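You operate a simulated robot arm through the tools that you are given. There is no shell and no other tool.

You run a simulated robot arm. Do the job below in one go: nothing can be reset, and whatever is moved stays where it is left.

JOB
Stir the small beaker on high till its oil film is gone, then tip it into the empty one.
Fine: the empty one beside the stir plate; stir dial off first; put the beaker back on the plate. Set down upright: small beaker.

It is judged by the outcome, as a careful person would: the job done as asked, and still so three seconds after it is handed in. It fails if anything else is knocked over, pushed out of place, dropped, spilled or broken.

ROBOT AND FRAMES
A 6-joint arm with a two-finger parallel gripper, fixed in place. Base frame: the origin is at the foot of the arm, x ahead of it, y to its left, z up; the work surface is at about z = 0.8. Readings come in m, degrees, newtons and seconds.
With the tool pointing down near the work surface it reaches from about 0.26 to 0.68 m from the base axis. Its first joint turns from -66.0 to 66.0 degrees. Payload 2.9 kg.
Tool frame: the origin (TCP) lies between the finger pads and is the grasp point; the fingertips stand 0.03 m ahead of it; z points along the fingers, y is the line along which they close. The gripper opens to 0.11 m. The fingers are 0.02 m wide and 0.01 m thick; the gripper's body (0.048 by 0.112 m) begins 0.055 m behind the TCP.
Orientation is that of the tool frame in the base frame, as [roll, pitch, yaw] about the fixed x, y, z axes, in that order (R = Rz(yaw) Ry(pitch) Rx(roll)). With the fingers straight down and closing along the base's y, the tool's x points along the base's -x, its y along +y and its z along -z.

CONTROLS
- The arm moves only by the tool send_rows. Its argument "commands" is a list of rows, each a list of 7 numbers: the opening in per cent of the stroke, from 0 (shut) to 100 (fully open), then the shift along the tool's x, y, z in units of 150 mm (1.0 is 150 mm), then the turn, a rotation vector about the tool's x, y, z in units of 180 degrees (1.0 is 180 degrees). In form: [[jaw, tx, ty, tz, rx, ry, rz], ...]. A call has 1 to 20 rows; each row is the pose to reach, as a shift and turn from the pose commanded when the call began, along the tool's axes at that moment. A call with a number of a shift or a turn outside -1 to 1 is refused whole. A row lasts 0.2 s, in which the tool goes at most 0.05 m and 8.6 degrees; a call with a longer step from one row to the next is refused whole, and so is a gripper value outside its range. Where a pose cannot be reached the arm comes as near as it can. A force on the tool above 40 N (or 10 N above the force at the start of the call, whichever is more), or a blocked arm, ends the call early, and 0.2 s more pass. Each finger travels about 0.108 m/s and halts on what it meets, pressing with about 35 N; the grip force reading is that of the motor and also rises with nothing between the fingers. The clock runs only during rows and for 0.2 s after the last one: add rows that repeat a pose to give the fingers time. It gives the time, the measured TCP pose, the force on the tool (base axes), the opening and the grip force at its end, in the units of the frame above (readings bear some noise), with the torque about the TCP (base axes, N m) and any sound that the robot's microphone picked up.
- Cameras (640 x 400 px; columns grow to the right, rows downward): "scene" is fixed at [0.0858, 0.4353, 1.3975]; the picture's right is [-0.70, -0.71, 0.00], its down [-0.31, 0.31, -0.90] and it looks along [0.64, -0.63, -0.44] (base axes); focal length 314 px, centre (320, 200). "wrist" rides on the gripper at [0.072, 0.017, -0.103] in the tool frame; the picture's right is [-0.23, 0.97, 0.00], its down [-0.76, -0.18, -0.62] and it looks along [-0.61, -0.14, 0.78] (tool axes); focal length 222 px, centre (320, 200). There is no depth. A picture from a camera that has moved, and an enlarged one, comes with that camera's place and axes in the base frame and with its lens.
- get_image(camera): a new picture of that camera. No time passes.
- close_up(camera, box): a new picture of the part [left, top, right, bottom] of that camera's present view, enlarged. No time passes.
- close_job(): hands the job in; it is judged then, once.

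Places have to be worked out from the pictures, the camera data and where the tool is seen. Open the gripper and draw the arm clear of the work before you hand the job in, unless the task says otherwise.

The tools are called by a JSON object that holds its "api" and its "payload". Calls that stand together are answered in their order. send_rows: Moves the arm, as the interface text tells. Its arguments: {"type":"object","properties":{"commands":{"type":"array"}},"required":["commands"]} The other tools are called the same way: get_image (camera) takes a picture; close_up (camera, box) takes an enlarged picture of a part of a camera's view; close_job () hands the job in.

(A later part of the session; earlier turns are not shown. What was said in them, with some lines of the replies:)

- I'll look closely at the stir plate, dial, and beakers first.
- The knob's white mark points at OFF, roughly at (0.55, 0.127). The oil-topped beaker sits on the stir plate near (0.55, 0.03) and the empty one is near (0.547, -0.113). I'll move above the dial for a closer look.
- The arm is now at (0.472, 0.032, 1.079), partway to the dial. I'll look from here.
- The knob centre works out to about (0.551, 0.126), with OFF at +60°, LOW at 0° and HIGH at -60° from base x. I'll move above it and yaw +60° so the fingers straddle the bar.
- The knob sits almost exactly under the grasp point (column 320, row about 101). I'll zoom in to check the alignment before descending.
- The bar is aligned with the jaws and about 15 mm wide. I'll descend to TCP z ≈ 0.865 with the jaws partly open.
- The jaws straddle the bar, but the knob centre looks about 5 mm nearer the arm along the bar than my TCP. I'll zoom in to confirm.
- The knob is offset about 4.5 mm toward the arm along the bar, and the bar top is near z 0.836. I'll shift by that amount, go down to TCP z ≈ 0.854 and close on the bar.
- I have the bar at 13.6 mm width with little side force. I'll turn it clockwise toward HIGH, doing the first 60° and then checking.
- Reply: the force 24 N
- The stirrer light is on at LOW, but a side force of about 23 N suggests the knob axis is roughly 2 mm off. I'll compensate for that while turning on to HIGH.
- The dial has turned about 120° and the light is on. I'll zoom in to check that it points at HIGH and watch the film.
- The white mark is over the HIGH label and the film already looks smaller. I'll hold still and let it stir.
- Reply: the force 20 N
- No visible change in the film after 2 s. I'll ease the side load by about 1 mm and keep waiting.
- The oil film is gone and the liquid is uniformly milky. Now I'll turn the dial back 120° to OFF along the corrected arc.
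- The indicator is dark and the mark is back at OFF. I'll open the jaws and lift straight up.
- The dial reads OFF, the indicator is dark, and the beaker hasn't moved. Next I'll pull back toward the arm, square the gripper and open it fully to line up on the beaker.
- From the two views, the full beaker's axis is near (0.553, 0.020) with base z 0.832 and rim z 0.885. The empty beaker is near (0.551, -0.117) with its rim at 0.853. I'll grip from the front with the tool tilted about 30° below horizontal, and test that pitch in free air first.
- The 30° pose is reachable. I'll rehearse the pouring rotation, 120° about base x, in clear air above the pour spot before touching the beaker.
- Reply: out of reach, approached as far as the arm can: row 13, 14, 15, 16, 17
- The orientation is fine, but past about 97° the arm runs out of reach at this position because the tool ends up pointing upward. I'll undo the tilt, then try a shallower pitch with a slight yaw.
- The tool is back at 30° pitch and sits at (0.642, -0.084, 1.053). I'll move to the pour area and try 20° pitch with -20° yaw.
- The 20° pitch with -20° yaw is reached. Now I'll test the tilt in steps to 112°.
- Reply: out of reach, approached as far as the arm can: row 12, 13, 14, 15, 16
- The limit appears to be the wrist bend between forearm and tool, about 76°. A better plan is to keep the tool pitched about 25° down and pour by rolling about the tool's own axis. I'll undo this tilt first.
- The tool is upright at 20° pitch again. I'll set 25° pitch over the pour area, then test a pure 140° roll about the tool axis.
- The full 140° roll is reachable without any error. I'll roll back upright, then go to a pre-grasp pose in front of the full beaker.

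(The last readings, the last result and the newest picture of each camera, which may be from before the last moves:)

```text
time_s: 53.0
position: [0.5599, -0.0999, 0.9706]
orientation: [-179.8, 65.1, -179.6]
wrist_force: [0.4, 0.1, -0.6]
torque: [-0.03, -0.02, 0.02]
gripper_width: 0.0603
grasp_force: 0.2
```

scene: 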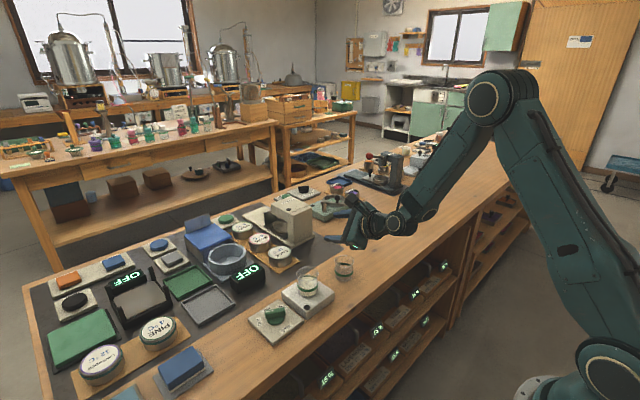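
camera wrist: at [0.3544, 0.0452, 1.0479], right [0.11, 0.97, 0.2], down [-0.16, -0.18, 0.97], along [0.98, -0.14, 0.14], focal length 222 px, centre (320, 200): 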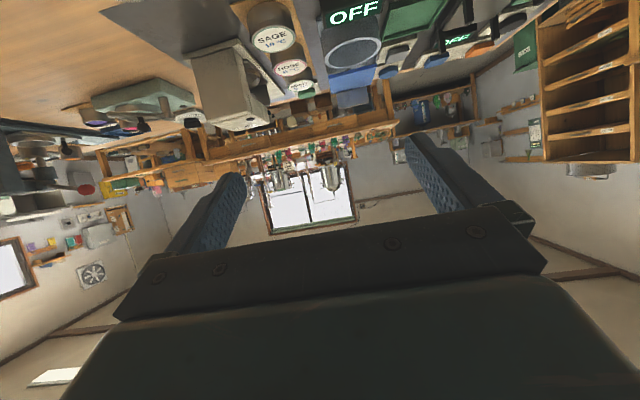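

The tool is upright at (0.56, -0.10, 0.97). I'll move back and across to sit in front of the full beaker, open the jaws, and look.

{"api": "send_rows", "payload": {"commands": [[60, 0.06, 0.05, -0.12, 0, 0, 0], [70, 0.13, 0.15, -0.25, 0, 0, 0], [80, 0.2, 0.3, -0.37, 0, 0, 0], [90, 0.256, 0.47, -0.469, 0, 0, 0], [100, 0.256, 0.64, -0.469, 0, 0, 0], [100, 0.256, 0.8, -0.469, 0, 0, 0], [100, 0.256, 0.8, -0.469, 0, 0, 0]]}}

{"api": "get_image", "payload": {"camera": "wrist"}}

{"api": "close_up", "payload": {"camera": "scene", "box": [230, 210, 422, 330]}}

```text
time_s: 54.6
position: [0.4794, 0.0212, 0.9649]
orientation: [180.0, 65.1, -179.9]
wrist_force: [1.0, -0.6, -0.4]
torque: [0.02, 0.01, -0.01]
gripper_width: 0.11
grasp_force: 0.1
```

```text
taken
camera wrist: at [0.3563, 0.0368, 0.943], right [0.1, 0.97, 0.21], down [-0.24, -0.18, 0.95], along [0.97, -0.14, 0.22], focal length 222 px, centre (320, 200)
```

wrist: 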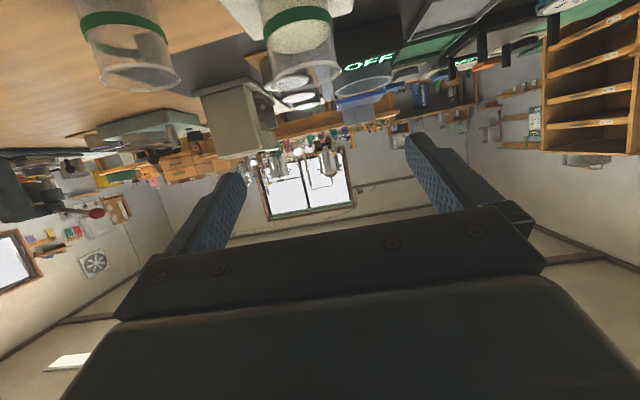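

```text
3.33 times, centred on (326, 270) of scene
camera zoom: at [0.0858, 0.4353, 1.3975], right [-0.7, -0.71, 0.0], down [-0.31, 0.31, -0.9], along [0.64, -0.63, -0.44], focal length 1047 px, centre (300, -33)
```

zoom: 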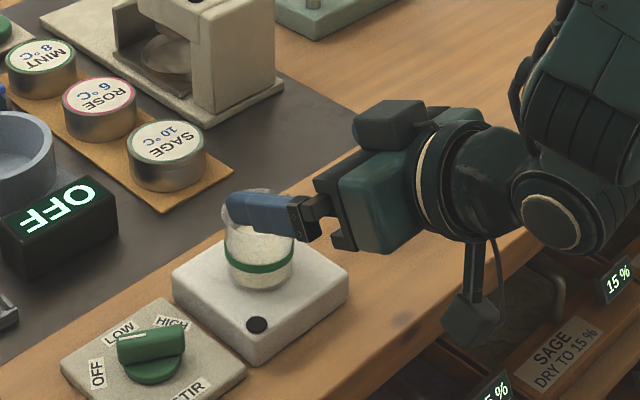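

I'll zoom in on both beakers from this pose to refine where they are.

{"api": "close_up", "payload": {"camera": "wrist", "box": [240, 0, 400, 100]}}

{"api": "close_up", "payload": {"camera": "wrist", "box": [60, 0, 220, 100]}}

```text
4.00 times, centred on (320, 50) of wrist
camera zoom: at [0.3563, 0.0368, 0.943], right [0.1, 0.97, 0.21], down [-0.24, -0.18, 0.95], along [0.97, -0.14, 0.22], focal length 888 px, centre (320, 800)
```

zoom: 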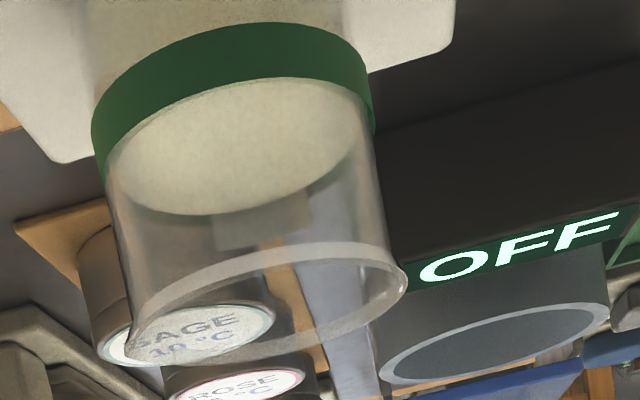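

```text
4.00 times, centred on (140, 50) of wrist
camera zoom: at [0.3563, 0.0368, 0.943], right [0.1, 0.97, 0.21], down [-0.24, -0.18, 0.95], along [0.97, -0.14, 0.22], focal length 888 px, centre (1040, 800)
```

zoom: 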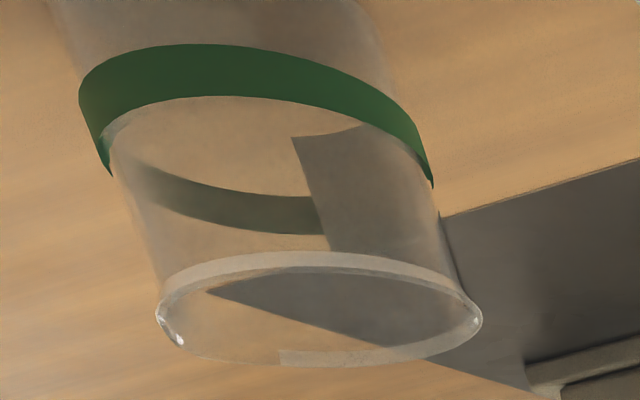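

Both estimates agree: the full beaker is at about (0.5535, 0.0195) and the empty one at about (0.550, -0.118). I'll lower to the pre-grasp pose in front of the full beaker.

{"api": "send_rows", "payload": {"commands": [[100, 0.1, -0.003, 0.05, 0, 0, 0], [100, 0.2, -0.006, 0.1, 0, 0, 0], [100, 0.3, -0.01, 0.15, 0, 0, 0], [100, 0.396, -0.01, 0.192, 0, 0, 0], [100, 0.396, -0.01, 0.192, 0, 0, 0]]}}

{"api": "get_image", "payload": {"camera": "wrist"}}

{"api": "close_up", "payload": {"camera": "scene", "box": [262, 240, 422, 340]}}

```text
time_s: 55.8
position: [0.4814, 0.0178, 0.8982]
orientation: [-179.9, 65.0, 179.9]
wrist_force: [0.5, -0.6, 0.3]
torque: [-0.05, -0.02, 0.01]
gripper_width: 0.1099
grasp_force: 0.2
```

```text
taken
camera wrist: at [0.3576, 0.0346, 0.876], right [0.1, 0.97, 0.21], down [-0.24, -0.18, 0.95], along [0.97, -0.14, 0.22], focal length 222 px, centre (320, 200)
```

wrist: 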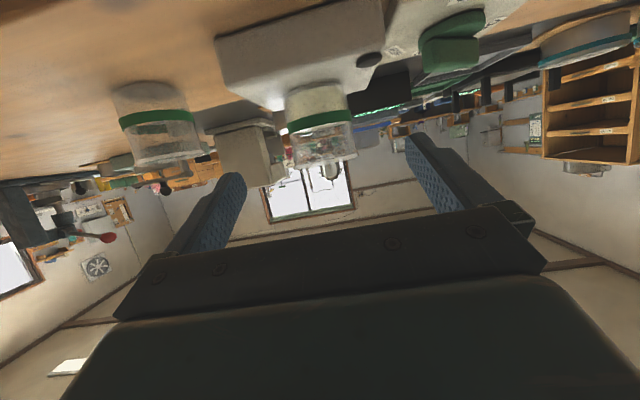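

```text
4.00 times, centred on (342, 290) of scene
camera zoom: at [0.0858, 0.4353, 1.3975], right [-0.7, -0.71, 0.0], down [-0.31, 0.31, -0.9], along [0.64, -0.63, -0.44], focal length 1256 px, centre (232, -160)
```

zoom: 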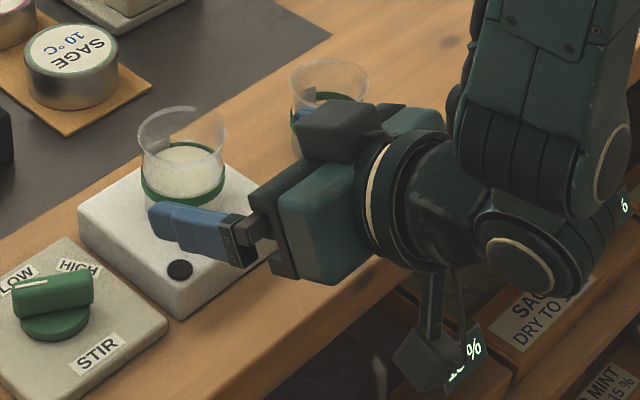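

The beaker is nearly centred between the fingers. I'll zoom in to measure the remaining lateral offset.

{"api": "close_up", "payload": {"camera": "wrist", "box": [240, 70, 400, 170]}}

```text
4.00 times, centred on (320, 120) of wrist
camera zoom: at [0.3576, 0.0346, 0.876], right [0.1, 0.97, 0.21], down [-0.24, -0.18, 0.95], along [0.97, -0.14, 0.22], focal length 888 px, centre (320, 520)
```

zoom: 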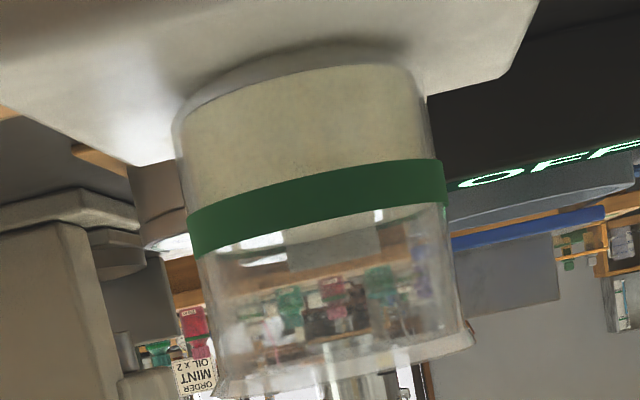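

The beaker axis is about 2 mm to +y of the tool, with base z 0.833 and rim z 0.888. I'll correct for that, slide forward so the fingers straddle it, and stop before closing.

{"api": "send_rows", "payload": {"commands": [[100, 0.003, 0.012, 0.09, 0, 0, 0], [100, 0.006, 0.012, 0.18, 0, 0, 0], [100, 0.009, 0.012, 0.27, 0, 0, 0], [100, 0.012, 0.012, 0.36, 0, 0, 0], [100, 0.015, 0.012, 0.45, 0, 0, 0], [100, 0.018, 0.012, 0.51, 0, 0, 0], [100, 0.018, 0.012, 0.5415, 0, 0, 0], [100, 0.018, 0.012, 0.5415, 0, 0, 0]]}}

{"api": "get_image", "payload": {"camera": "wrist"}}

{"api": "close_up", "payload": {"camera": "scene", "box": [262, 240, 390, 320]}}

```text
time_s: 57.6
position: [0.5546, 0.0201, 0.8613]
orientation: [-180.0, 65.0, 180.0]
wrist_force: [0.3, -0.7, -0.6]
torque: [0.01, -0.03, -0.03]
gripper_width: 0.11
grasp_force: 0.1
```

```text
taken
camera wrist: at [0.43, 0.0367, 0.8392], right [0.1, 0.97, 0.21], down [-0.24, -0.18, 0.95], along [0.97, -0.14, 0.22], focal length 222 px, centre (320, 200)
```

wrist: 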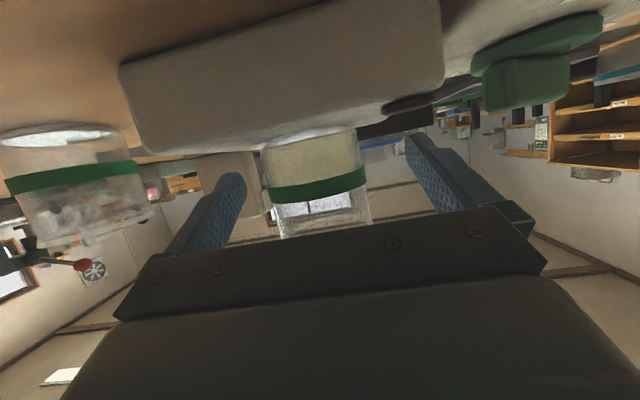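

```text
5.00 times, centred on (326, 280) of scene
camera zoom: at [0.0858, 0.4353, 1.3975], right [-0.7, -0.71, 0.0], down [-0.31, 0.31, -0.9], along [0.64, -0.63, -0.44], focal length 1570 px, centre (290, -200)
```

zoom: 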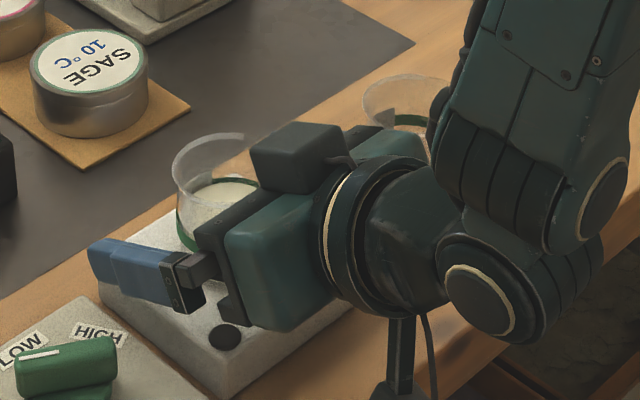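

The beaker sits at the grasp point, centred within about 1 mm and at the right depth. I'll close the fingers on it.

{"api": "send_rows", "payload": {"commands": [[80, 0, 0, 0, 0, 0, 0], [65, 0, 0, 0, 0, 0, 0], [55, 0, 0, 0, 0, 0, 0], [50, 0, 0, 0, 0, 0, 0], [45, 0, 0, 0, 0, 0, 0], [40, 0, 0, 0, 0, 0, 0], [40, 0, 0, 0, 0, 0, 0]]}}

{"api": "get_image", "payload": {"camera": "wrist"}}

```text
time_s: 59.2
position: [0.5551, 0.0205, 0.8621]
orientation: [179.9, 65.0, 180.0]
wrist_force: [0.5, -1.1, 0.3]
torque: [0.01, 0.01, 0.04]
gripper_width: 0.052
grasp_force: 35.0
```

```text
taken
camera wrist: at [0.4299, 0.0367, 0.8394], right [0.1, 0.97, 0.21], down [-0.24, -0.18, 0.95], along [0.97, -0.14, 0.22], focal length 222 px, centre (320, 200)
```

wrist: 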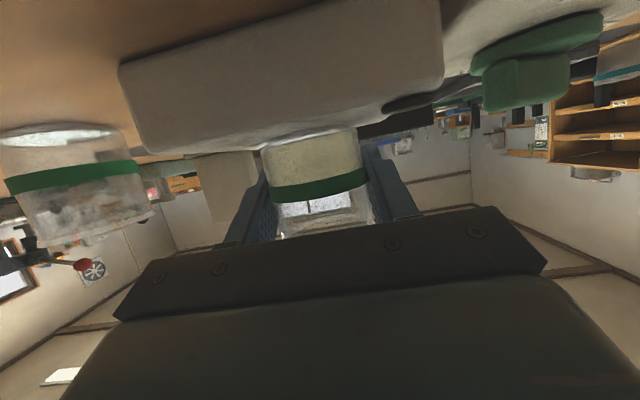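

I have a firm grip at 52 mm width and 35 N. I'll lift it slowly straight up by about 6 cm.

{"api": "send_rows", "payload": {"commands": [[35, -0.02, 0, -0.009, 0, 0, 0], [35, -0.06, 0, -0.028, 0, 0, 0], [35, -0.11, 0, -0.051, 0, 0, 0], [35, -0.16, 0, -0.075, 0, 0, 0], [35, -0.22, 0, -0.103, 0, 0, 0], [35, -0.28, 0, -0.131, 0, 0, 0], [35, -0.33, 0, -0.154, 0, 0, 0], [35, -0.36, 0, -0.168, 0, 0, 0], [35, -0.3625, 0, -0.169, 0, 0, 0]]}}

{"api": "close_up", "payload": {"camera": "scene", "box": [230, 210, 422, 330]}}

```text
time_s: 61.2
position: [0.5528, 0.02, 0.9228]
orientation: [179.9, 65.0, 179.9]
wrist_force: [0.3, 0.3, -1.4]
torque: [0.0, 0.0, 0.0]
gripper_width: 0.0517
grasp_force: 34.6
```

```text
3.33 times, centred on (326, 270) of scene
camera zoom: at [0.0858, 0.4353, 1.3975], right [-0.7, -0.71, 0.0], down [-0.31, 0.31, -0.9], along [0.64, -0.63, -0.44], focal length 1047 px, centre (300, -33)
```

zoom: 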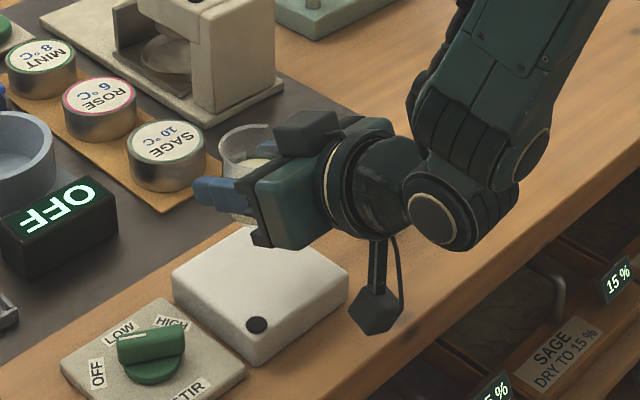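

The beaker is lifted level and the load is small. I'll carry it gently toward the empty beaker, to y ≈ -0.073.

{"api": "send_rows", "payload": {"commands": [[35, 0, -0.015, 0, 0, 0, 0], [35, 0, -0.05, 0, 0, 0, 0], [35, 0, -0.1, 0, 0, 0, 0], [35, 0, -0.16, 0, 0, 0, 0], [35, 0, -0.225, 0, 0, 0, 0], [35, 0, -0.29, 0, 0, 0, 0], [35, 0, -0.355, 0, 0, 0, 0], [35, 0, -0.42, 0, 0, 0, 0], [35, 0, -0.48, 0, 0, 0, 0], [35, 0, -0.535, 0, 0, 0, 0], [35, 0, -0.58, 0, 0, 0, 0], [35, 0, -0.61, 0, 0, 0, 0], [35, 0, -0.624, 0, 0, 0, 0], [35, 0, -0.624, 0, 0, 0, 0]]}}

{"api": "close_up", "payload": {"camera": "scene", "box": [262, 210, 422, 310]}}

{"api": "get_image", "payload": {"camera": "wrist"}}

```text
time_s: 64.2
position: [0.5517, -0.0719, 0.9207]
orientation: [180.0, 65.0, 179.9]
wrist_force: [0.2, 0.0, -1.5]
torque: [0.02, 0.01, 0.03]
gripper_width: 0.0521
grasp_force: 35.1
```

```text
4.00 times, centred on (342, 260) of scene
camera zoom: at [0.0858, 0.4353, 1.3975], right [-0.7, -0.71, 0.0], down [-0.31, 0.31, -0.9], along [0.64, -0.63, -0.44], focal length 1256 px, centre (232, -40)
```

zoom: 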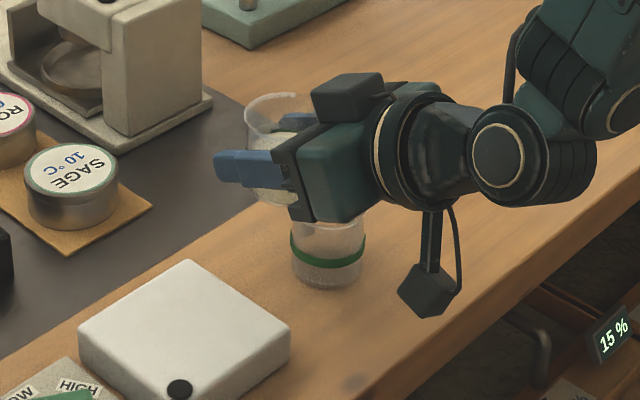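

```text
taken
camera wrist: at [0.4295, -0.0568, 0.8997], right [0.1, 0.97, 0.21], down [-0.24, -0.18, 0.95], along [0.97, -0.14, 0.22], focal length 222 px, centre (320, 200)
```

wrist: 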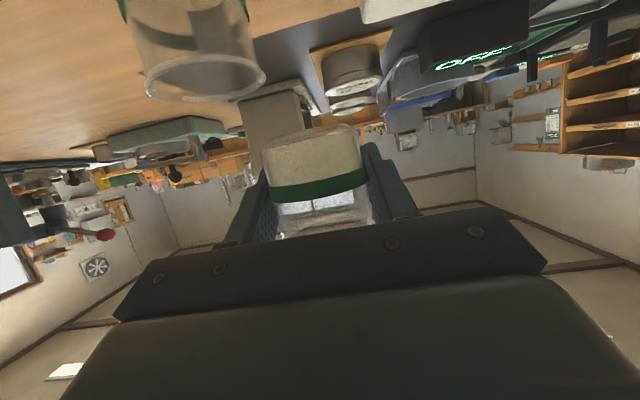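

The empty beaker's rim shows near (0.547, -0.117), matching my estimate. I'll tilt to about 40°, just short of spilling, and check that the lip is over the empty beaker.

{"api": "send_rows", "payload": {"commands": [[35, 0.01, 0, 0.005, 0, 0, 0.0167], [35, 0.022, 0, 0.012, 0, 0, 0.0389], [35, 0.036, 0, 0.02, 0, 0, 0.0611], [35, 0.05, 0, 0.028, 0, 0, 0.0833], [35, 0.064, 0, 0.036, 0, 0, 0.1056], [35, 0.076, 0, 0.044, 0, 0, 0.1278], [35, 0.087, 0, 0.051, 0, 0, 0.15], [35, 0.0955, 0, 0.0556, 0, 0, 0.1667], [35, 0.105, 0, 0.068, 0, 0, 0.1889], [35, 0.113, 0, 0.078, 0, 0, 0.2111], [35, 0.116, 0, 0.082, 0, 0, 0.2222], [35, 0.116, 0, 0.082, 0, 0, 0.2222]]}}

{"api": "close_up", "payload": {"camera": "scene", "box": [278, 220, 406, 300]}}

{"api": "get_image", "payload": {"camera": "wrist"}}

```text
time_s: 66.8
position: [0.558, -0.0731, 0.9008]
orientation: [126.0, 43.8, 116.9]
wrist_force: [-1.6, 0.1, -0.6]
torque: [-0.02, -0.02, 0.05]
gripper_width: 0.0519
grasp_force: 35.3
```

```text
5.00 times, centred on (342, 260) of scene
camera zoom: at [0.0858, 0.4353, 1.3975], right [-0.7, -0.71, 0.0], down [-0.31, 0.31, -0.9], along [0.64, -0.63, -0.44], focal length 1570 px, centre (210, -100)
```

zoom: 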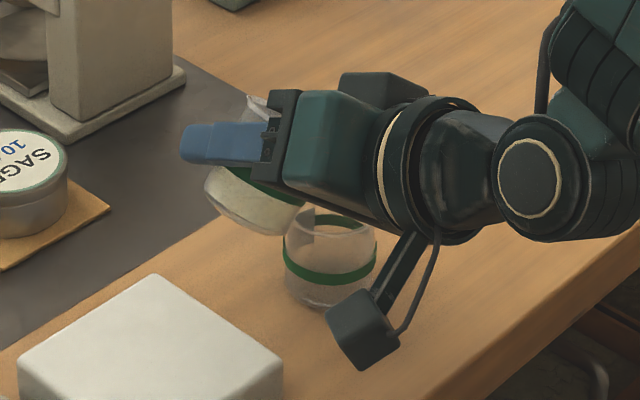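

```text
taken
camera wrist: at [0.4459, -0.0143, 0.9045], right [0.34, 0.6, 0.73], down [-0.37, -0.63, 0.69], along [0.87, -0.5, 0.01], focal length 222 px, centre (320, 200)
```

wrist: 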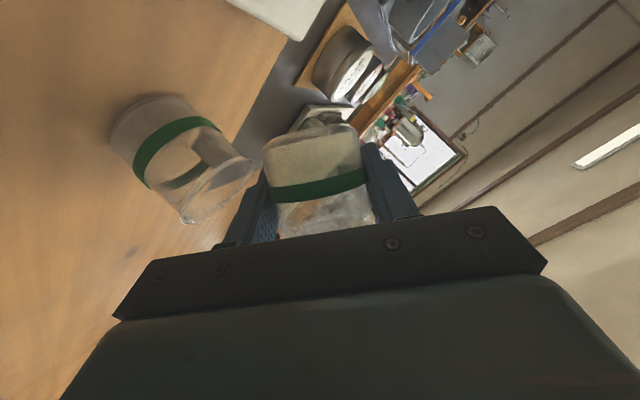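

The lip is above the empty beaker's mouth, roughly at (0.552, -0.110). I'll begin pouring slowly, rolling from 40° to 75° while holding the lip over the mouth.

{"api": "send_rows", "payload": {"commands": [[35, -0.0036, 0.002, 0, 0, 0, 0.0139], [35, -0.0072, 0.004, 0, 0, 0, 0.0278], [35, -0.0109, 0.006, 0, 0, 0, 0.0417], [35, -0.0145, 0.0082, 0, 0, 0, 0.0556], [35, -0.018, 0.0103, 0, 0, 0, 0.0694], [35, -0.0218, 0.0124, 0, 0, 0, 0.0833], [35, -0.0254, 0.0145, 0, 0, 0, 0.0972], [35, -0.029, 0.0165, 0, 0, 0, 0.1111], [35, -0.035, 0.017, 0, 0, 0, 0.125], [35, -0.0412, 0.0174, 0, 0, 0, 0.1389]]}}

{"api": "close_up", "payload": {"camera": "scene", "box": [278, 220, 406, 300]}}

{"api": "get_image", "payload": {"camera": "wrist"}}

```text
time_s: 69.0
position: [0.561, -0.0752, 0.9065]
orientation: [117.2, 22.5, 101.2]
wrist_force: [0.1, 0.3, -0.6]
torque: [0.0, 0.02, 0.02]
gripper_width: 0.0521
grasp_force: 35.4
```

```text
5.00 times, centred on (342, 260) of scene
camera zoom: at [0.0858, 0.4353, 1.3975], right [-0.7, -0.71, 0.0], down [-0.31, 0.31, -0.9], along [0.64, -0.63, -0.44], focal length 1570 px, centre (210, -100)
```

zoom: 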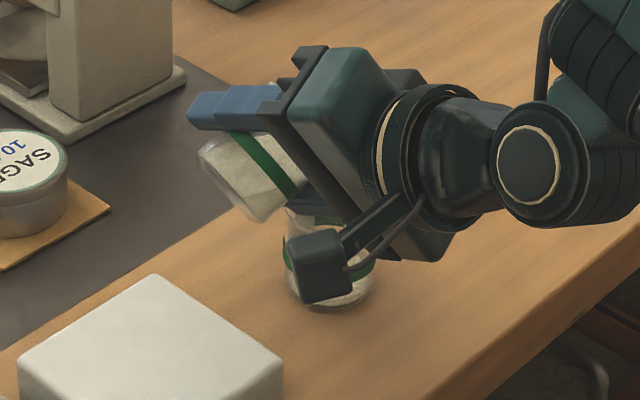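

```text
taken
camera wrist: at [0.4606, -0.0027, 0.9364], right [0.41, 0.21, 0.89], down [-0.5, -0.77, 0.41], along [0.76, -0.61, -0.21], focal length 222 px, centre (320, 200)
```

wrist: 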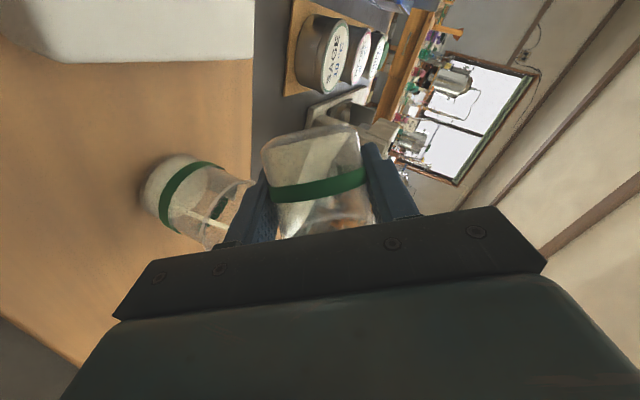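

Milky liquid is now in the target beaker. I'll zoom in to check for drips outside before continuing.

{"api": "close_up", "payload": {"camera": "wrist", "box": [120, 110, 400, 260]}}

{"api": "close_up", "payload": {"camera": "scene", "box": [310, 240, 374, 290]}}

```text
2.29 times, centred on (260, 185) of wrist
camera zoom: at [0.4606, -0.0027, 0.9364], right [0.41, 0.21, 0.89], down [-0.5, -0.77, 0.41], along [0.76, -0.61, -0.21], focal length 508 px, centre (457, 234)
```

zoom: 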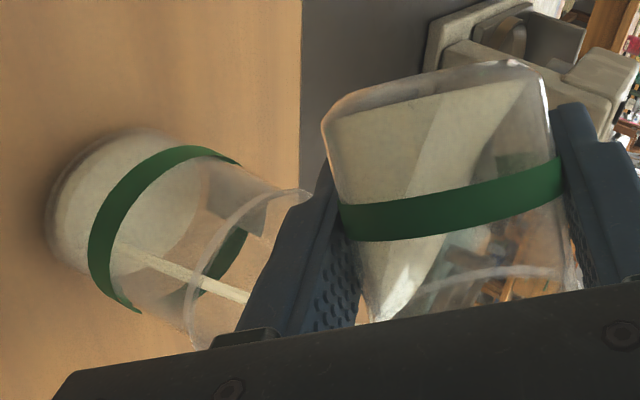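

```text
8.00 times, centred on (342, 265) of scene
camera zoom: at [0.0858, 0.4353, 1.3975], right [-0.7, -0.71, 0.0], down [-0.31, 0.31, -0.9], along [0.64, -0.63, -0.44], focal length 2512 px, centre (144, -320)
```

zoom: 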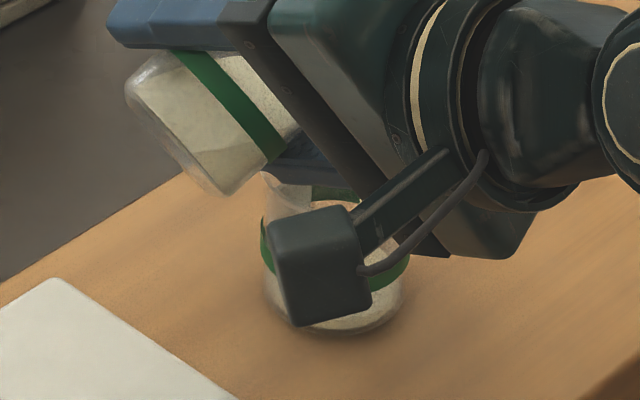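

The stream falls inside the target beaker and I see no spill. I'll keep rolling slowly to 100°.

{"api": "send_rows", "payload": {"commands": [[35, -0.0054, 0.003, 0, 0, 0, 0.0139], [35, -0.0108, 0.006, 0, 0, 0, 0.0278], [35, -0.0162, 0.009, 0, 0, 0, 0.0417], [35, -0.0216, 0.012, 0, 0, 0, 0.0556], [35, -0.03, 0.014, -0.001, 0, 0, 0.0722], [35, -0.038, 0.016, -0.002, 0, 0, 0.0889], [35, -0.046, 0.0182, -0.003, 0, 0, 0.1056], [35, -0.0545, 0.0203, -0.004, 0, 0, 0.1222], [35, -0.063, 0.0223, -0.005, 0, 0, 0.1389], [35, -0.073, 0.023, -0.007, 0, 0, 0.1556], [35, -0.084, 0.0236, -0.009, 0, 0, 0.175], [35, -0.0957, 0.0242, -0.0115, 0, 0, 0.1944], [35, -0.0957, 0.0242, -0.0115, 0, 0, 0.1944], [35, -0.0957, 0.0242, -0.0115, 0, 0, 0.1944]]}}

{"api": "close_up", "payload": {"camera": "wrist", "box": [120, 110, 400, 260]}}

{"api": "close_up", "payload": {"camera": "scene", "box": [294, 225, 390, 295]}}

```text
time_s: 72.0
position: [0.5619, -0.0875, 0.9158]
orientation: [115.3, -9.1, 85.8]
wrist_force: [-0.3, 0.2, -0.2]
torque: [-0.01, 0.0, -0.01]
gripper_width: 0.0519
grasp_force: 35.0
```

```text
2.29 times, centred on (260, 185) of wrist
camera zoom: at [0.4819, -0.0188, 0.9865], right [0.39, -0.39, 0.83], down [-0.69, -0.72, -0.02], along [0.61, -0.57, -0.55], focal length 508 px, centre (457, 234)
```

zoom: 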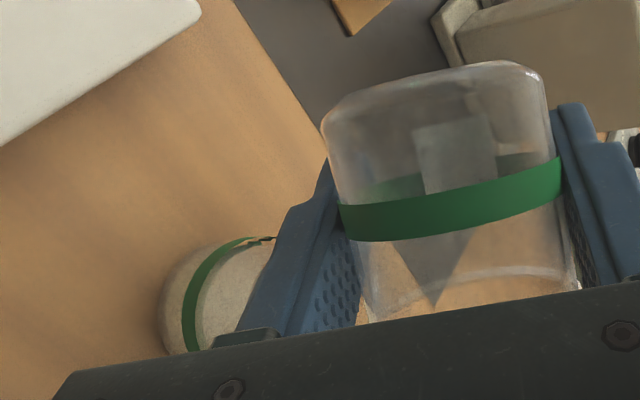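

```text
5.71 times, centred on (342, 260) of scene
camera zoom: at [0.0858, 0.4353, 1.3975], right [-0.7, -0.71, 0.0], down [-0.31, 0.31, -0.9], along [0.64, -0.63, -0.44], focal length 1795 px, centre (194, -143)
```

zoom: 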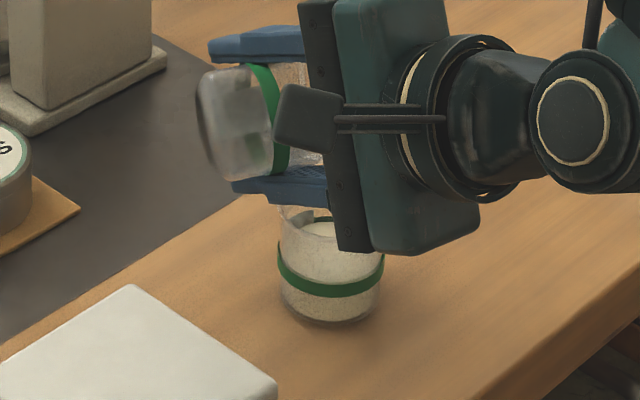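

The source looks essentially empty. I'll roll on to about 128° and hold briefly to let the last drops drain into the target.

{"api": "send_rows", "payload": {"commands": [[35, -0.008, 0.0085, -0.0035, 0, 0, 0.0185], [35, -0.016, 0.017, -0.007, 0, 0, 0.037], [35, -0.024, 0.0255, -0.0105, 0, 0, 0.0556], [35, -0.033, 0.03, -0.0143, 0, 0, 0.0741], [35, -0.0417, 0.035, -0.018, 0, 0, 0.0926], [35, -0.0505, 0.0395, -0.022, 0, 0, 0.1111], [35, -0.061, 0.045, -0.027, 0, 0, 0.1333], [35, -0.072, 0.05, -0.032, 0, 0, 0.1556], [35, -0.072, 0.05, -0.032, 0, 0, 0.1556], [35, -0.072, 0.05, -0.032, 0, 0, 0.1556], [35, -0.072, 0.05, -0.032, 0, 0, 0.1556], [35, -0.072, 0.05, -0.032, 0, 0, 0.1556], [35, -0.072, 0.05, -0.032, 0, 0, 0.1556]]}}

{"api": "close_up", "payload": {"camera": "wrist", "box": [120, 80, 400, 260]}}

{"api": "close_up", "payload": {"camera": "scene", "box": [294, 225, 390, 295]}}

```text
time_s: 74.8
position: [0.5597, -0.0994, 0.9236]
orientation: [120.7, -33.8, 71.8]
wrist_force: [-0.3, 0.3, -1.0]
torque: [0.02, 0.02, 0.01]
gripper_width: 0.0516
grasp_force: 34.7
```

```text
2.22 times, centred on (260, 170) of wrist
camera zoom: at [0.4913, -0.0521, 1.0195], right [0.27, -0.78, 0.57], down [-0.82, -0.49, -0.29], along [0.5, -0.39, -0.77], focal length 494 px, centre (453, 267)
```

zoom: 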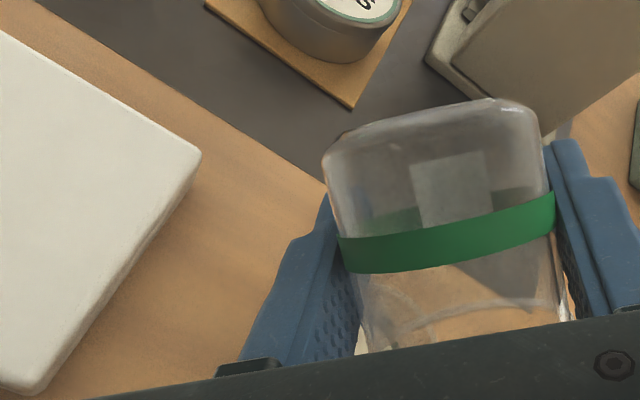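

```text
5.71 times, centred on (342, 260) of scene
camera zoom: at [0.0858, 0.4353, 1.3975], right [-0.7, -0.71, 0.0], down [-0.31, 0.31, -0.9], along [0.64, -0.63, -0.44], focal length 1795 px, centre (194, -143)
```

zoom: 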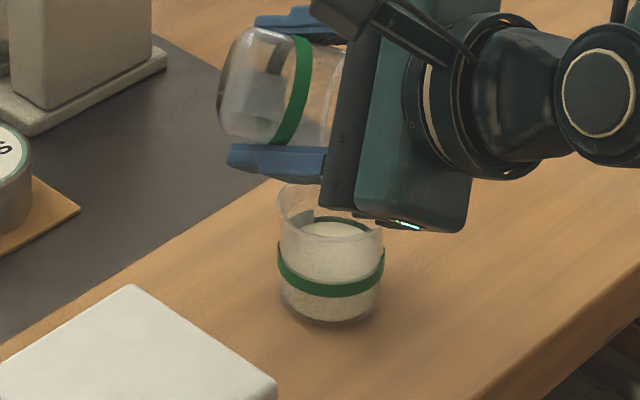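

The small beaker is empty and the milky liquid is all in the target. I'll rise 4 cm and roll back upright, still above the target.

{"api": "send_rows", "payload": {"commands": [[35, 0.037, 0.0475, -0.028, 0, 0, -0.02], [35, 0.0745, 0.095, -0.056, 0, 0, -0.06], [35, 0.112, 0.1425, -0.0845, 0, 0, -0.1], [35, 0.149, 0.19, -0.1127, 0, 0, -0.1418], [35, 0.149, 0.19, -0.1127, 0, 0, -0.1836], [35, 0.149, 0.19, -0.1127, 0, 0, -0.2254], [35, 0.149, 0.19, -0.1127, 0, 0, -0.2672], [35, 0.149, 0.19, -0.1127, 0, 0, -0.309], [35, 0.149, 0.19, -0.1127, 0, 0, -0.3508], [35, 0.149, 0.19, -0.1127, 0, 0, -0.3926], [35, 0.149, 0.19, -0.1127, 0, 0, -0.4344], [35, 0.149, 0.19, -0.1127, 0, 0, -0.4762], [35, 0.149, 0.19, -0.1127, 0, 0, -0.518], [35, 0.149, 0.19, -0.1127, 0, 0, -0.5598], [35, 0.149, 0.19, -0.1127, 0, 0, -0.6016], [35, 0.149, 0.19, -0.1127, 0, 0, -0.6434], [35, 0.149, 0.19, -0.1127, 0, 0, -0.68], [35, 0.149, 0.19, -0.1127, 0, 0, -0.7111], [35, 0.149, 0.19, -0.1127, 0, 0, -0.7111]]}}

{"api": "close_up", "payload": {"camera": "scene", "box": [262, 210, 422, 310]}}

```text
time_s: 78.8
position: [0.5608, -0.0984, 0.9629]
orientation: [-179.8, 65.1, -179.8]
wrist_force: [-0.4, 0.2, -0.5]
torque: [0.03, 0.0, 0.01]
gripper_width: 0.0516
grasp_force: 35.2
```

```text
4.00 times, centred on (342, 260) of scene
camera zoom: at [0.0858, 0.4353, 1.3975], right [-0.7, -0.71, 0.0], down [-0.31, 0.31, -0.9], along [0.64, -0.63, -0.44], focal length 1256 px, centre (232, -40)
```

zoom: 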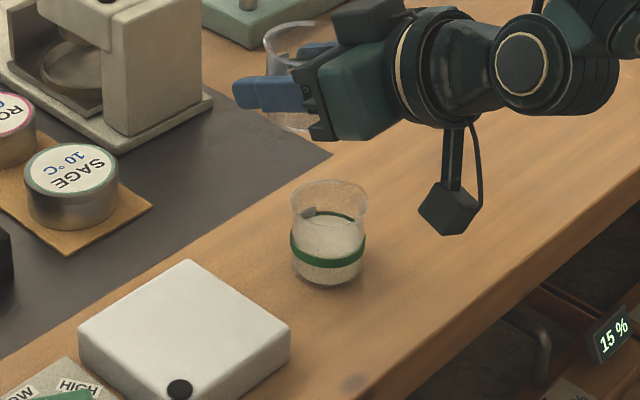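

No spill around the target and the small beaker is upright. I'll carry it back over the stir plate at this height.

{"api": "send_rows", "payload": {"commands": [[35, 0.003, 0.06, -0.006, 0, 0, 0], [35, 0.006, 0.16, -0.012, 0, 0, 0], [35, 0.009, 0.28, -0.018, 0, 0, 0], [35, 0.012, 0.4, -0.025, 0, 0, 0], [35, 0.015, 0.52, -0.031, 0, 0, 0], [35, 0.018, 0.64, -0.038, 0, 0, 0], [35, 0.0194, 0.74, -0.0417, 0, 0, 0], [35, 0.0194, 0.7927, -0.0417, 0, 0, 0], [35, 0.0194, 0.7927, -0.0417, 0, 0, 0]]}}

{"api": "close_up", "payload": {"camera": "scene", "box": [230, 210, 390, 310]}}

{"api": "get_image", "payload": {"camera": "wrist"}}

```text
time_s: 80.8
position: [0.5537, 0.0213, 0.9639]
orientation: [179.9, 65.0, 180.0]
wrist_force: [0.5, -0.1, -0.6]
torque: [0.02, 0.01, 0.01]
gripper_width: 0.0517
grasp_force: 34.8
```

```text
4.00 times, centred on (310, 260) of scene
camera zoom: at [0.0858, 0.4353, 1.3975], right [-0.7, -0.71, 0.0], down [-0.31, 0.31, -0.9], along [0.64, -0.63, -0.44], focal length 1256 px, centre (360, -40)
```

zoom: 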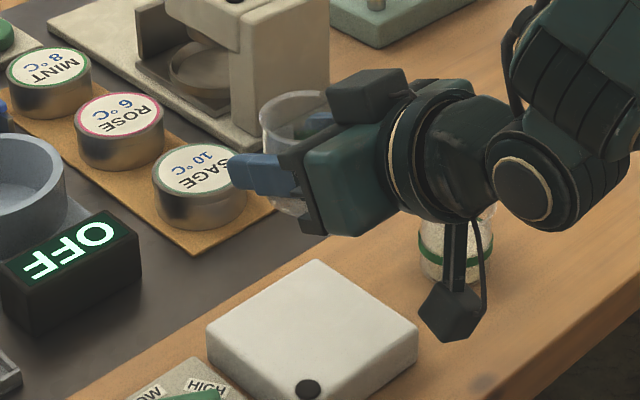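

```text
taken
camera wrist: at [0.4302, 0.0366, 0.9419], right [0.1, 0.97, 0.21], down [-0.24, -0.18, 0.95], along [0.97, -0.14, 0.22], focal length 222 px, centre (320, 200)
```

wrist: 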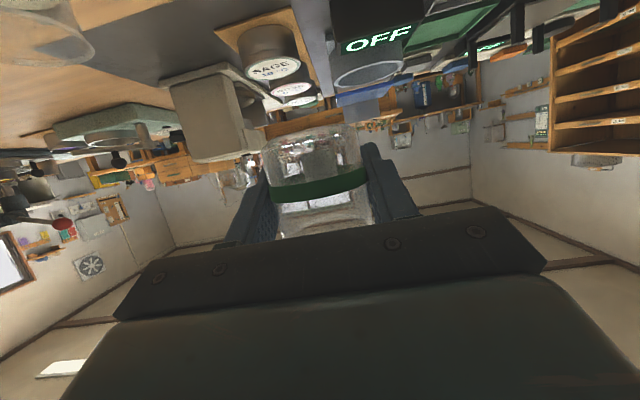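

The beaker is back above where it came from on the plate. I'll lower it straight down, slowing near contact.

{"api": "send_rows", "payload": {"commands": [[35, 0.06, 0, 0.028, 0, 0, 0], [35, 0.14, 0, 0.0653, 0, 0, 0], [35, 0.22, 0, 0.1026, 0, 0, 0], [35, 0.3, 0, 0.1399, 0, 0, 0], [35, 0.38, 0, 0.1772, 0, 0, 0], [35, 0.45, 0, 0.2098, 0, 0, 0], [35, 0.51, 0, 0.2378, 0, 0, 0], [35, 0.55, 0, 0.2565, 0, 0, 0], [35, 0.575, 0, 0.2681, 0, 0, 0], [35, 0.59, 0, 0.2751, 0, 0, 0], [35, 0.6, 0, 0.2798, 0, 0, 0], [35, 0.606, 0, 0.2826, 0, 0, 0], [35, 0.6102, 0, 0.2845, 0, 0, 0], [35, 0.6102, 0, 0.2845, 0, 0, 0]]}}

{"api": "get_image", "payload": {"camera": "wrist"}}

{"api": "close_up", "payload": {"camera": "scene", "box": [262, 240, 390, 320]}}

```text
time_s: 83.8
position: [0.5538, 0.0205, 0.8623]
orientation: [179.9, 65.0, -180.0]
wrist_force: [0.7, 0.4, -0.7]
torque: [0.01, -0.02, 0.0]
gripper_width: 0.0517
grasp_force: 35.0
```

```text
taken
camera wrist: at [0.4299, 0.0368, 0.8403], right [0.1, 0.97, 0.21], down [-0.24, -0.18, 0.95], along [0.97, -0.14, 0.22], focal length 222 px, centre (320, 200)
```

wrist: 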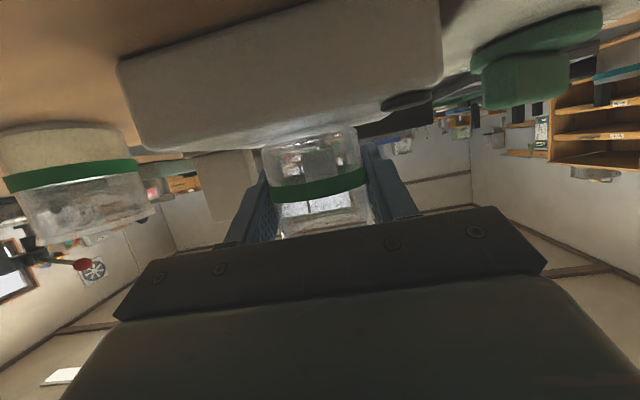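

```text
5.00 times, centred on (326, 280) of scene
camera zoom: at [0.0858, 0.4353, 1.3975], right [-0.7, -0.71, 0.0], down [-0.31, 0.31, -0.9], along [0.64, -0.63, -0.44], focal length 1570 px, centre (290, -200)
```

zoom: 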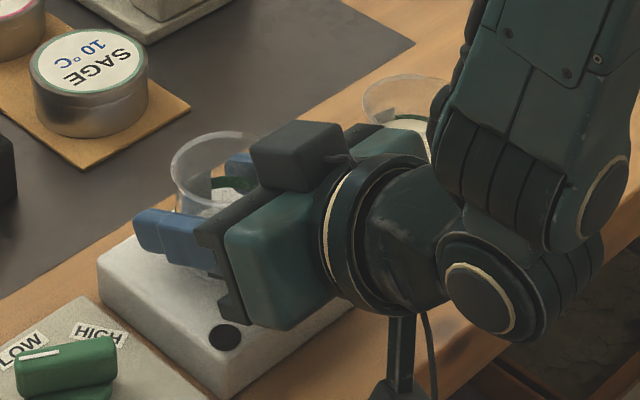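

The pose matches the original grasp, but the force doesn't show firm contact. I'll zoom in to check for a gap under the beaker.

{"api": "close_up", "payload": {"camera": "wrist", "box": [240, 100, 400, 200]}}

```text
4.00 times, centred on (320, 150) of wrist
camera zoom: at [0.4299, 0.0368, 0.8403], right [0.1, 0.97, 0.21], down [-0.24, -0.18, 0.95], along [0.97, -0.14, 0.22], focal length 888 px, centre (320, 400)
```

zoom: 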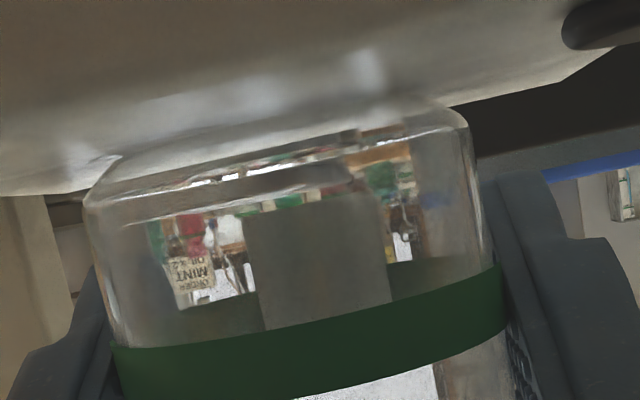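

The base is at or just above the plate. I'll ease down another 1 mm in small steps and watch the force.

{"api": "send_rows", "payload": {"commands": [[35, 0.003, 0, 0.0014, 0, 0, 0], [35, 0.006, 0, 0.0028, 0, 0, 0], [35, 0.006, 0, 0.0028, 0, 0, 0]]}}

```text
time_s: 84.6
position: [0.5555, 0.0199, 0.8612]
orientation: [180.0, 65.0, 180.0]
wrist_force: [0.2, -0.5, -0.7]
torque: [-0.01, 0.01, 0.0]
gripper_width: 0.0516
grasp_force: 34.9
```

Still no contact force. I'll go down another 1 mm.

{"api": "send_rows", "payload": {"commands": [[35, 0.003, 0, 0.0014, 0, 0, 0], [35, 0.006, 0, 0.0028, 0, 0, 0], [35, 0.006, 0, 0.0028, 0, 0, 0]]}}

{"api": "close_up", "payload": {"camera": "wrist", "box": [240, 100, 400, 200]}}

```text
time_s: 85.4
position: [0.5545, 0.0215, 0.8602]
orientation: [180.0, 65.0, 179.9]
wrist_force: [-2.0, -0.3, 8.3]
torque: [0.09, 0.25, 0.06]
gripper_width: 0.0519
grasp_force: 35.0
```

```text
4.00 times, centred on (320, 150) of wrist
camera zoom: at [0.4307, 0.037, 0.839], right [0.09, 0.97, 0.21], down [-0.25, -0.18, 0.95], along [0.96, -0.14, 0.22], focal length 888 px, centre (320, 400)
```

zoom: 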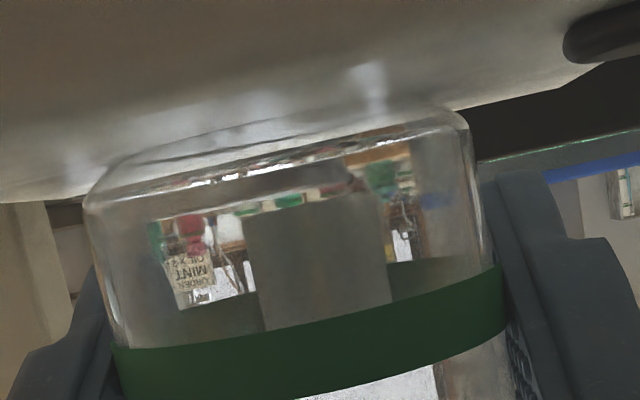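

Contact is confirmed at about 8 N upward. I'll ease off half a millimetre and open the fingers.

{"api": "send_rows", "payload": {"commands": [[35, -0.003, 0, -0.0014, 0, 0, 0], [45, -0.003, 0, -0.0014, 0, 0, 0], [52, -0.003, 0, -0.0014, 0, 0, 0], [60, -0.003, 0, -0.0014, 0, 0, 0], [75, -0.003, 0, -0.0014, 0, 0, 0], [90, -0.003, 0, -0.0014, 0, 0, 0], [100, -0.003, 0, -0.0014, 0, 0, 0], [100, -0.003, 0, -0.0014, 0, 0, 0]]}}

{"api": "get_image", "payload": {"camera": "wrist"}}

```text
time_s: 87.2
position: [0.5547, 0.0208, 0.8612]
orientation: [180.0, 65.1, -180.0]
wrist_force: [-0.4, -0.2, 0.2]
torque: [0.02, -0.03, -0.01]
gripper_width: 0.1098
grasp_force: 0.0
```

```text
taken
camera wrist: at [0.4302, 0.0368, 0.8391], right [0.1, 0.97, 0.21], down [-0.24, -0.18, 0.95], along [0.97, -0.14, 0.22], focal length 222 px, centre (320, 200)
```

wrist: 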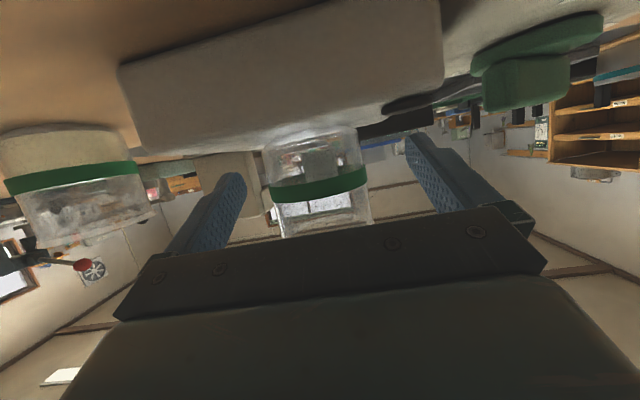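

The fingers are open and the beaker stands upright on the plate. I'll retreat backward along the tool axis, then rise.

{"api": "send_rows", "payload": {"commands": [[100, 0, 0, -0.08, 0, 0, 0], [100, 0, 0, -0.18, 0, 0, 0], [100, 0, 0, -0.28, 0, 0, 0], [100, 0, 0, -0.4, 0, 0, 0], [100, 0, 0, -0.52, 0, 0, 0], [100, -0.1, 0, -0.58, 0, 0, 0], [100, -0.25, 0, -0.65, 0, 0, 0], [100, -0.4, 0, -0.72, 0, 0, 0], [100, -0.55, 0, -0.79, 0, 0, 0], [100, -0.604, 0, -0.815, 0, 0, 0], [100, -0.604, 0, -0.815, 0, 0, 0]]}}

{"api": "get_image", "payload": {"camera": "scene"}}

{"api": "close_up", "payload": {"camera": "scene", "box": [240, 230, 400, 330]}}

```text
time_s: 89.6
position: [0.4815, 0.0193, 0.9947]
orientation: [-179.9, 65.0, -179.9]
wrist_force: [-0.3, 0.7, -0.5]
torque: [-0.02, 0.01, -0.02]
gripper_width: 0.1097
grasp_force: 0.0
```

```text
taken
```

scene: 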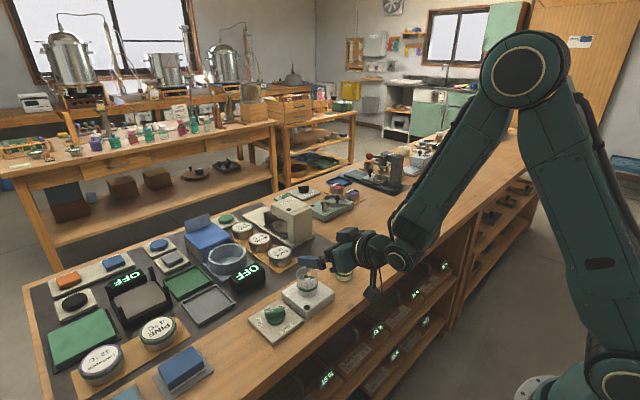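

```text
4.00 times, centred on (320, 280) of scene
camera zoom: at [0.0858, 0.4353, 1.3975], right [-0.7, -0.71, 0.0], down [-0.31, 0.31, -0.9], along [0.64, -0.63, -0.44], focal length 1256 px, centre (320, -120)
```

zoom: 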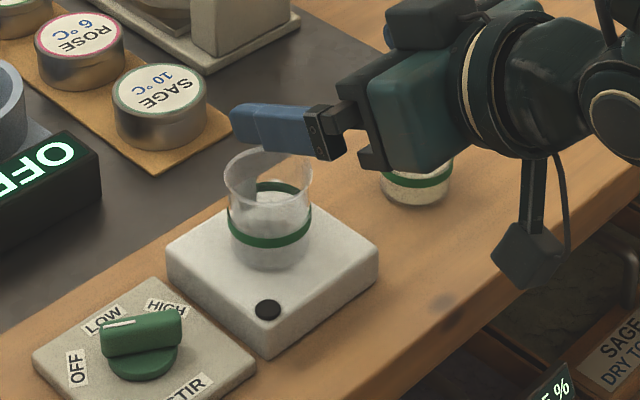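

The small beaker stands on the plate with the dial OFF. I'll raise the arm clear and check both beakers closely.

{"api": "send_rows", "payload": {"commands": [[100, -0.15, 0, -0.07, 0, 0, 0], [100, -0.35, 0, -0.163, 0, 0, 0], [100, -0.55, 0, -0.256, 0, 0.03, 0], [100, -0.725, 0, -0.338, 0, 0.06, 0], [100, -0.85, 0, -0.396, 0, 0.1, 0], [100, -0.85, 0, -0.396, 0, 0.14, 0], [100, -0.85, 0, -0.396, 0, 0.18, 0], [100, -0.85, 0, -0.396, 0, 0.22, 0], [100, -0.85, 0, -0.396, 0, 0.25, 0], [100, -0.85, 0, -0.396, 0, 0.25, 0]]}}

{"api": "close_up", "payload": {"camera": "scene", "box": [278, 245, 374, 305]}}

{"api": "close_up", "payload": {"camera": "scene", "box": [230, 235, 390, 335]}}

{"api": "get_image", "payload": {"camera": "wrist"}}

```text
time_s: 91.8
position: [0.4827, 0.0202, 1.1352]
orientation: [180.0, 19.9, 180.0]
wrist_force: [0.3, -0.1, 0.2]
torque: [0.02, 0.02, 0.03]
gripper_width: 0.1103
grasp_force: 0.0
```

```text
6.67 times, centred on (326, 275) of scene
camera zoom: at [0.0858, 0.4353, 1.3975], right [-0.7, -0.71, 0.0], down [-0.31, 0.31, -0.9], along [0.64, -0.63, -0.44], focal length 2094 px, centre (280, -300)
```

zoom: 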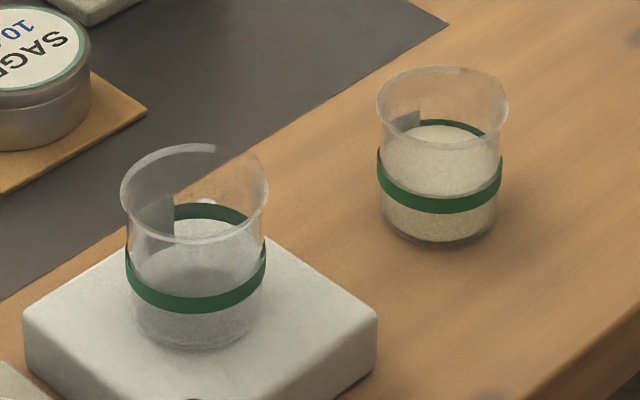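

```text
4.00 times, centred on (310, 285) of scene
camera zoom: at [0.0858, 0.4353, 1.3975], right [-0.7, -0.71, 0.0], down [-0.31, 0.31, -0.9], along [0.64, -0.63, -0.44], focal length 1256 px, centre (360, -140)
```

zoom: 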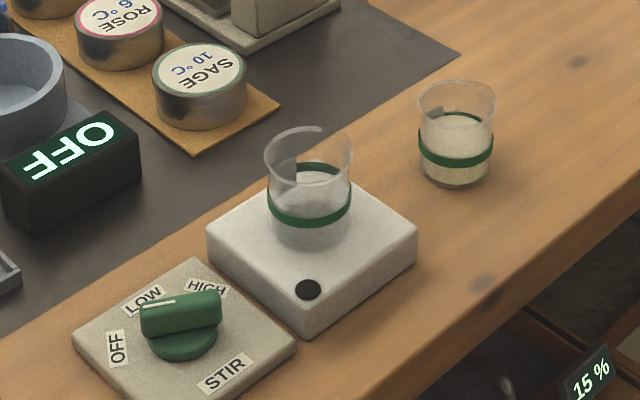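

```text
taken
camera wrist: at [0.379, 0.0366, 1.2072], right [0.21, 0.97, 0.08], down [0.5, -0.18, 0.85], along [0.84, -0.14, -0.53], focal length 222 px, centre (320, 200)
```

wrist: 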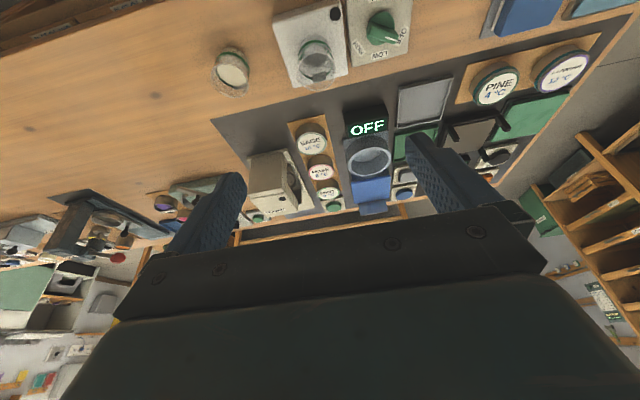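

The target holds the milky liquid, the small beaker is upright on the plate, and the dial is OFF with the light dark. One last zoom to confirm it is empty and the bench is dry.

{"api": "close_up", "payload": {"camera": "wrist", "box": [180, 0, 420, 110]}}

```text
2.67 times, centred on (300, 55) of wrist
camera zoom: at [0.379, 0.0366, 1.2072], right [0.21, 0.97, 0.08], down [0.5, -0.18, 0.85], along [0.84, -0.14, -0.53], focal length 592 px, centre (373, 587)
```

zoom: 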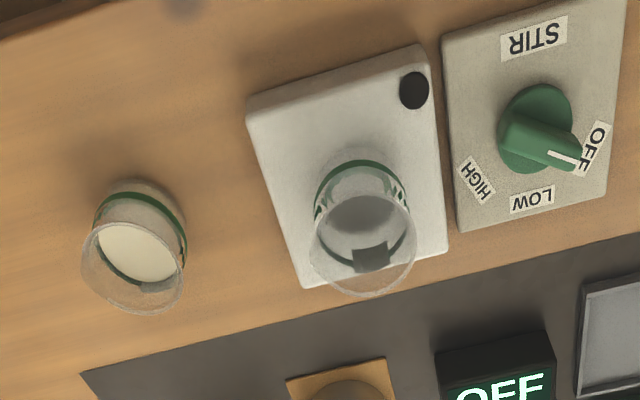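

Everything checks out: the small beaker is empty and upright on the plate, the liquid is in the other beaker with no oil film, the dial points at OFF, the bench is dry, and the arm is clear with the gripper open. I'm handing the job in.

{"api": "close_job", "payload": {}}

```text
The job is handed in.
```

I stirred the small beaker on HIGH until the oil film was gone, turned the dial to OFF, and tipped the liquid into the empty beaker beside the stir plate. The job is handed in.

At the last check before hand-in:

- **Small beaker:** empty and standing upright, back on the stir plate.
- **Other beaker:** holds the milky liquid, with no yellow film on top.
- **Stir dial:** its mark points at OFF and the plate's light is dark.
- **Bench:** I saw no drips or spills, and nothing else looked moved.
- **Arm:** raised clear with the gripper open.
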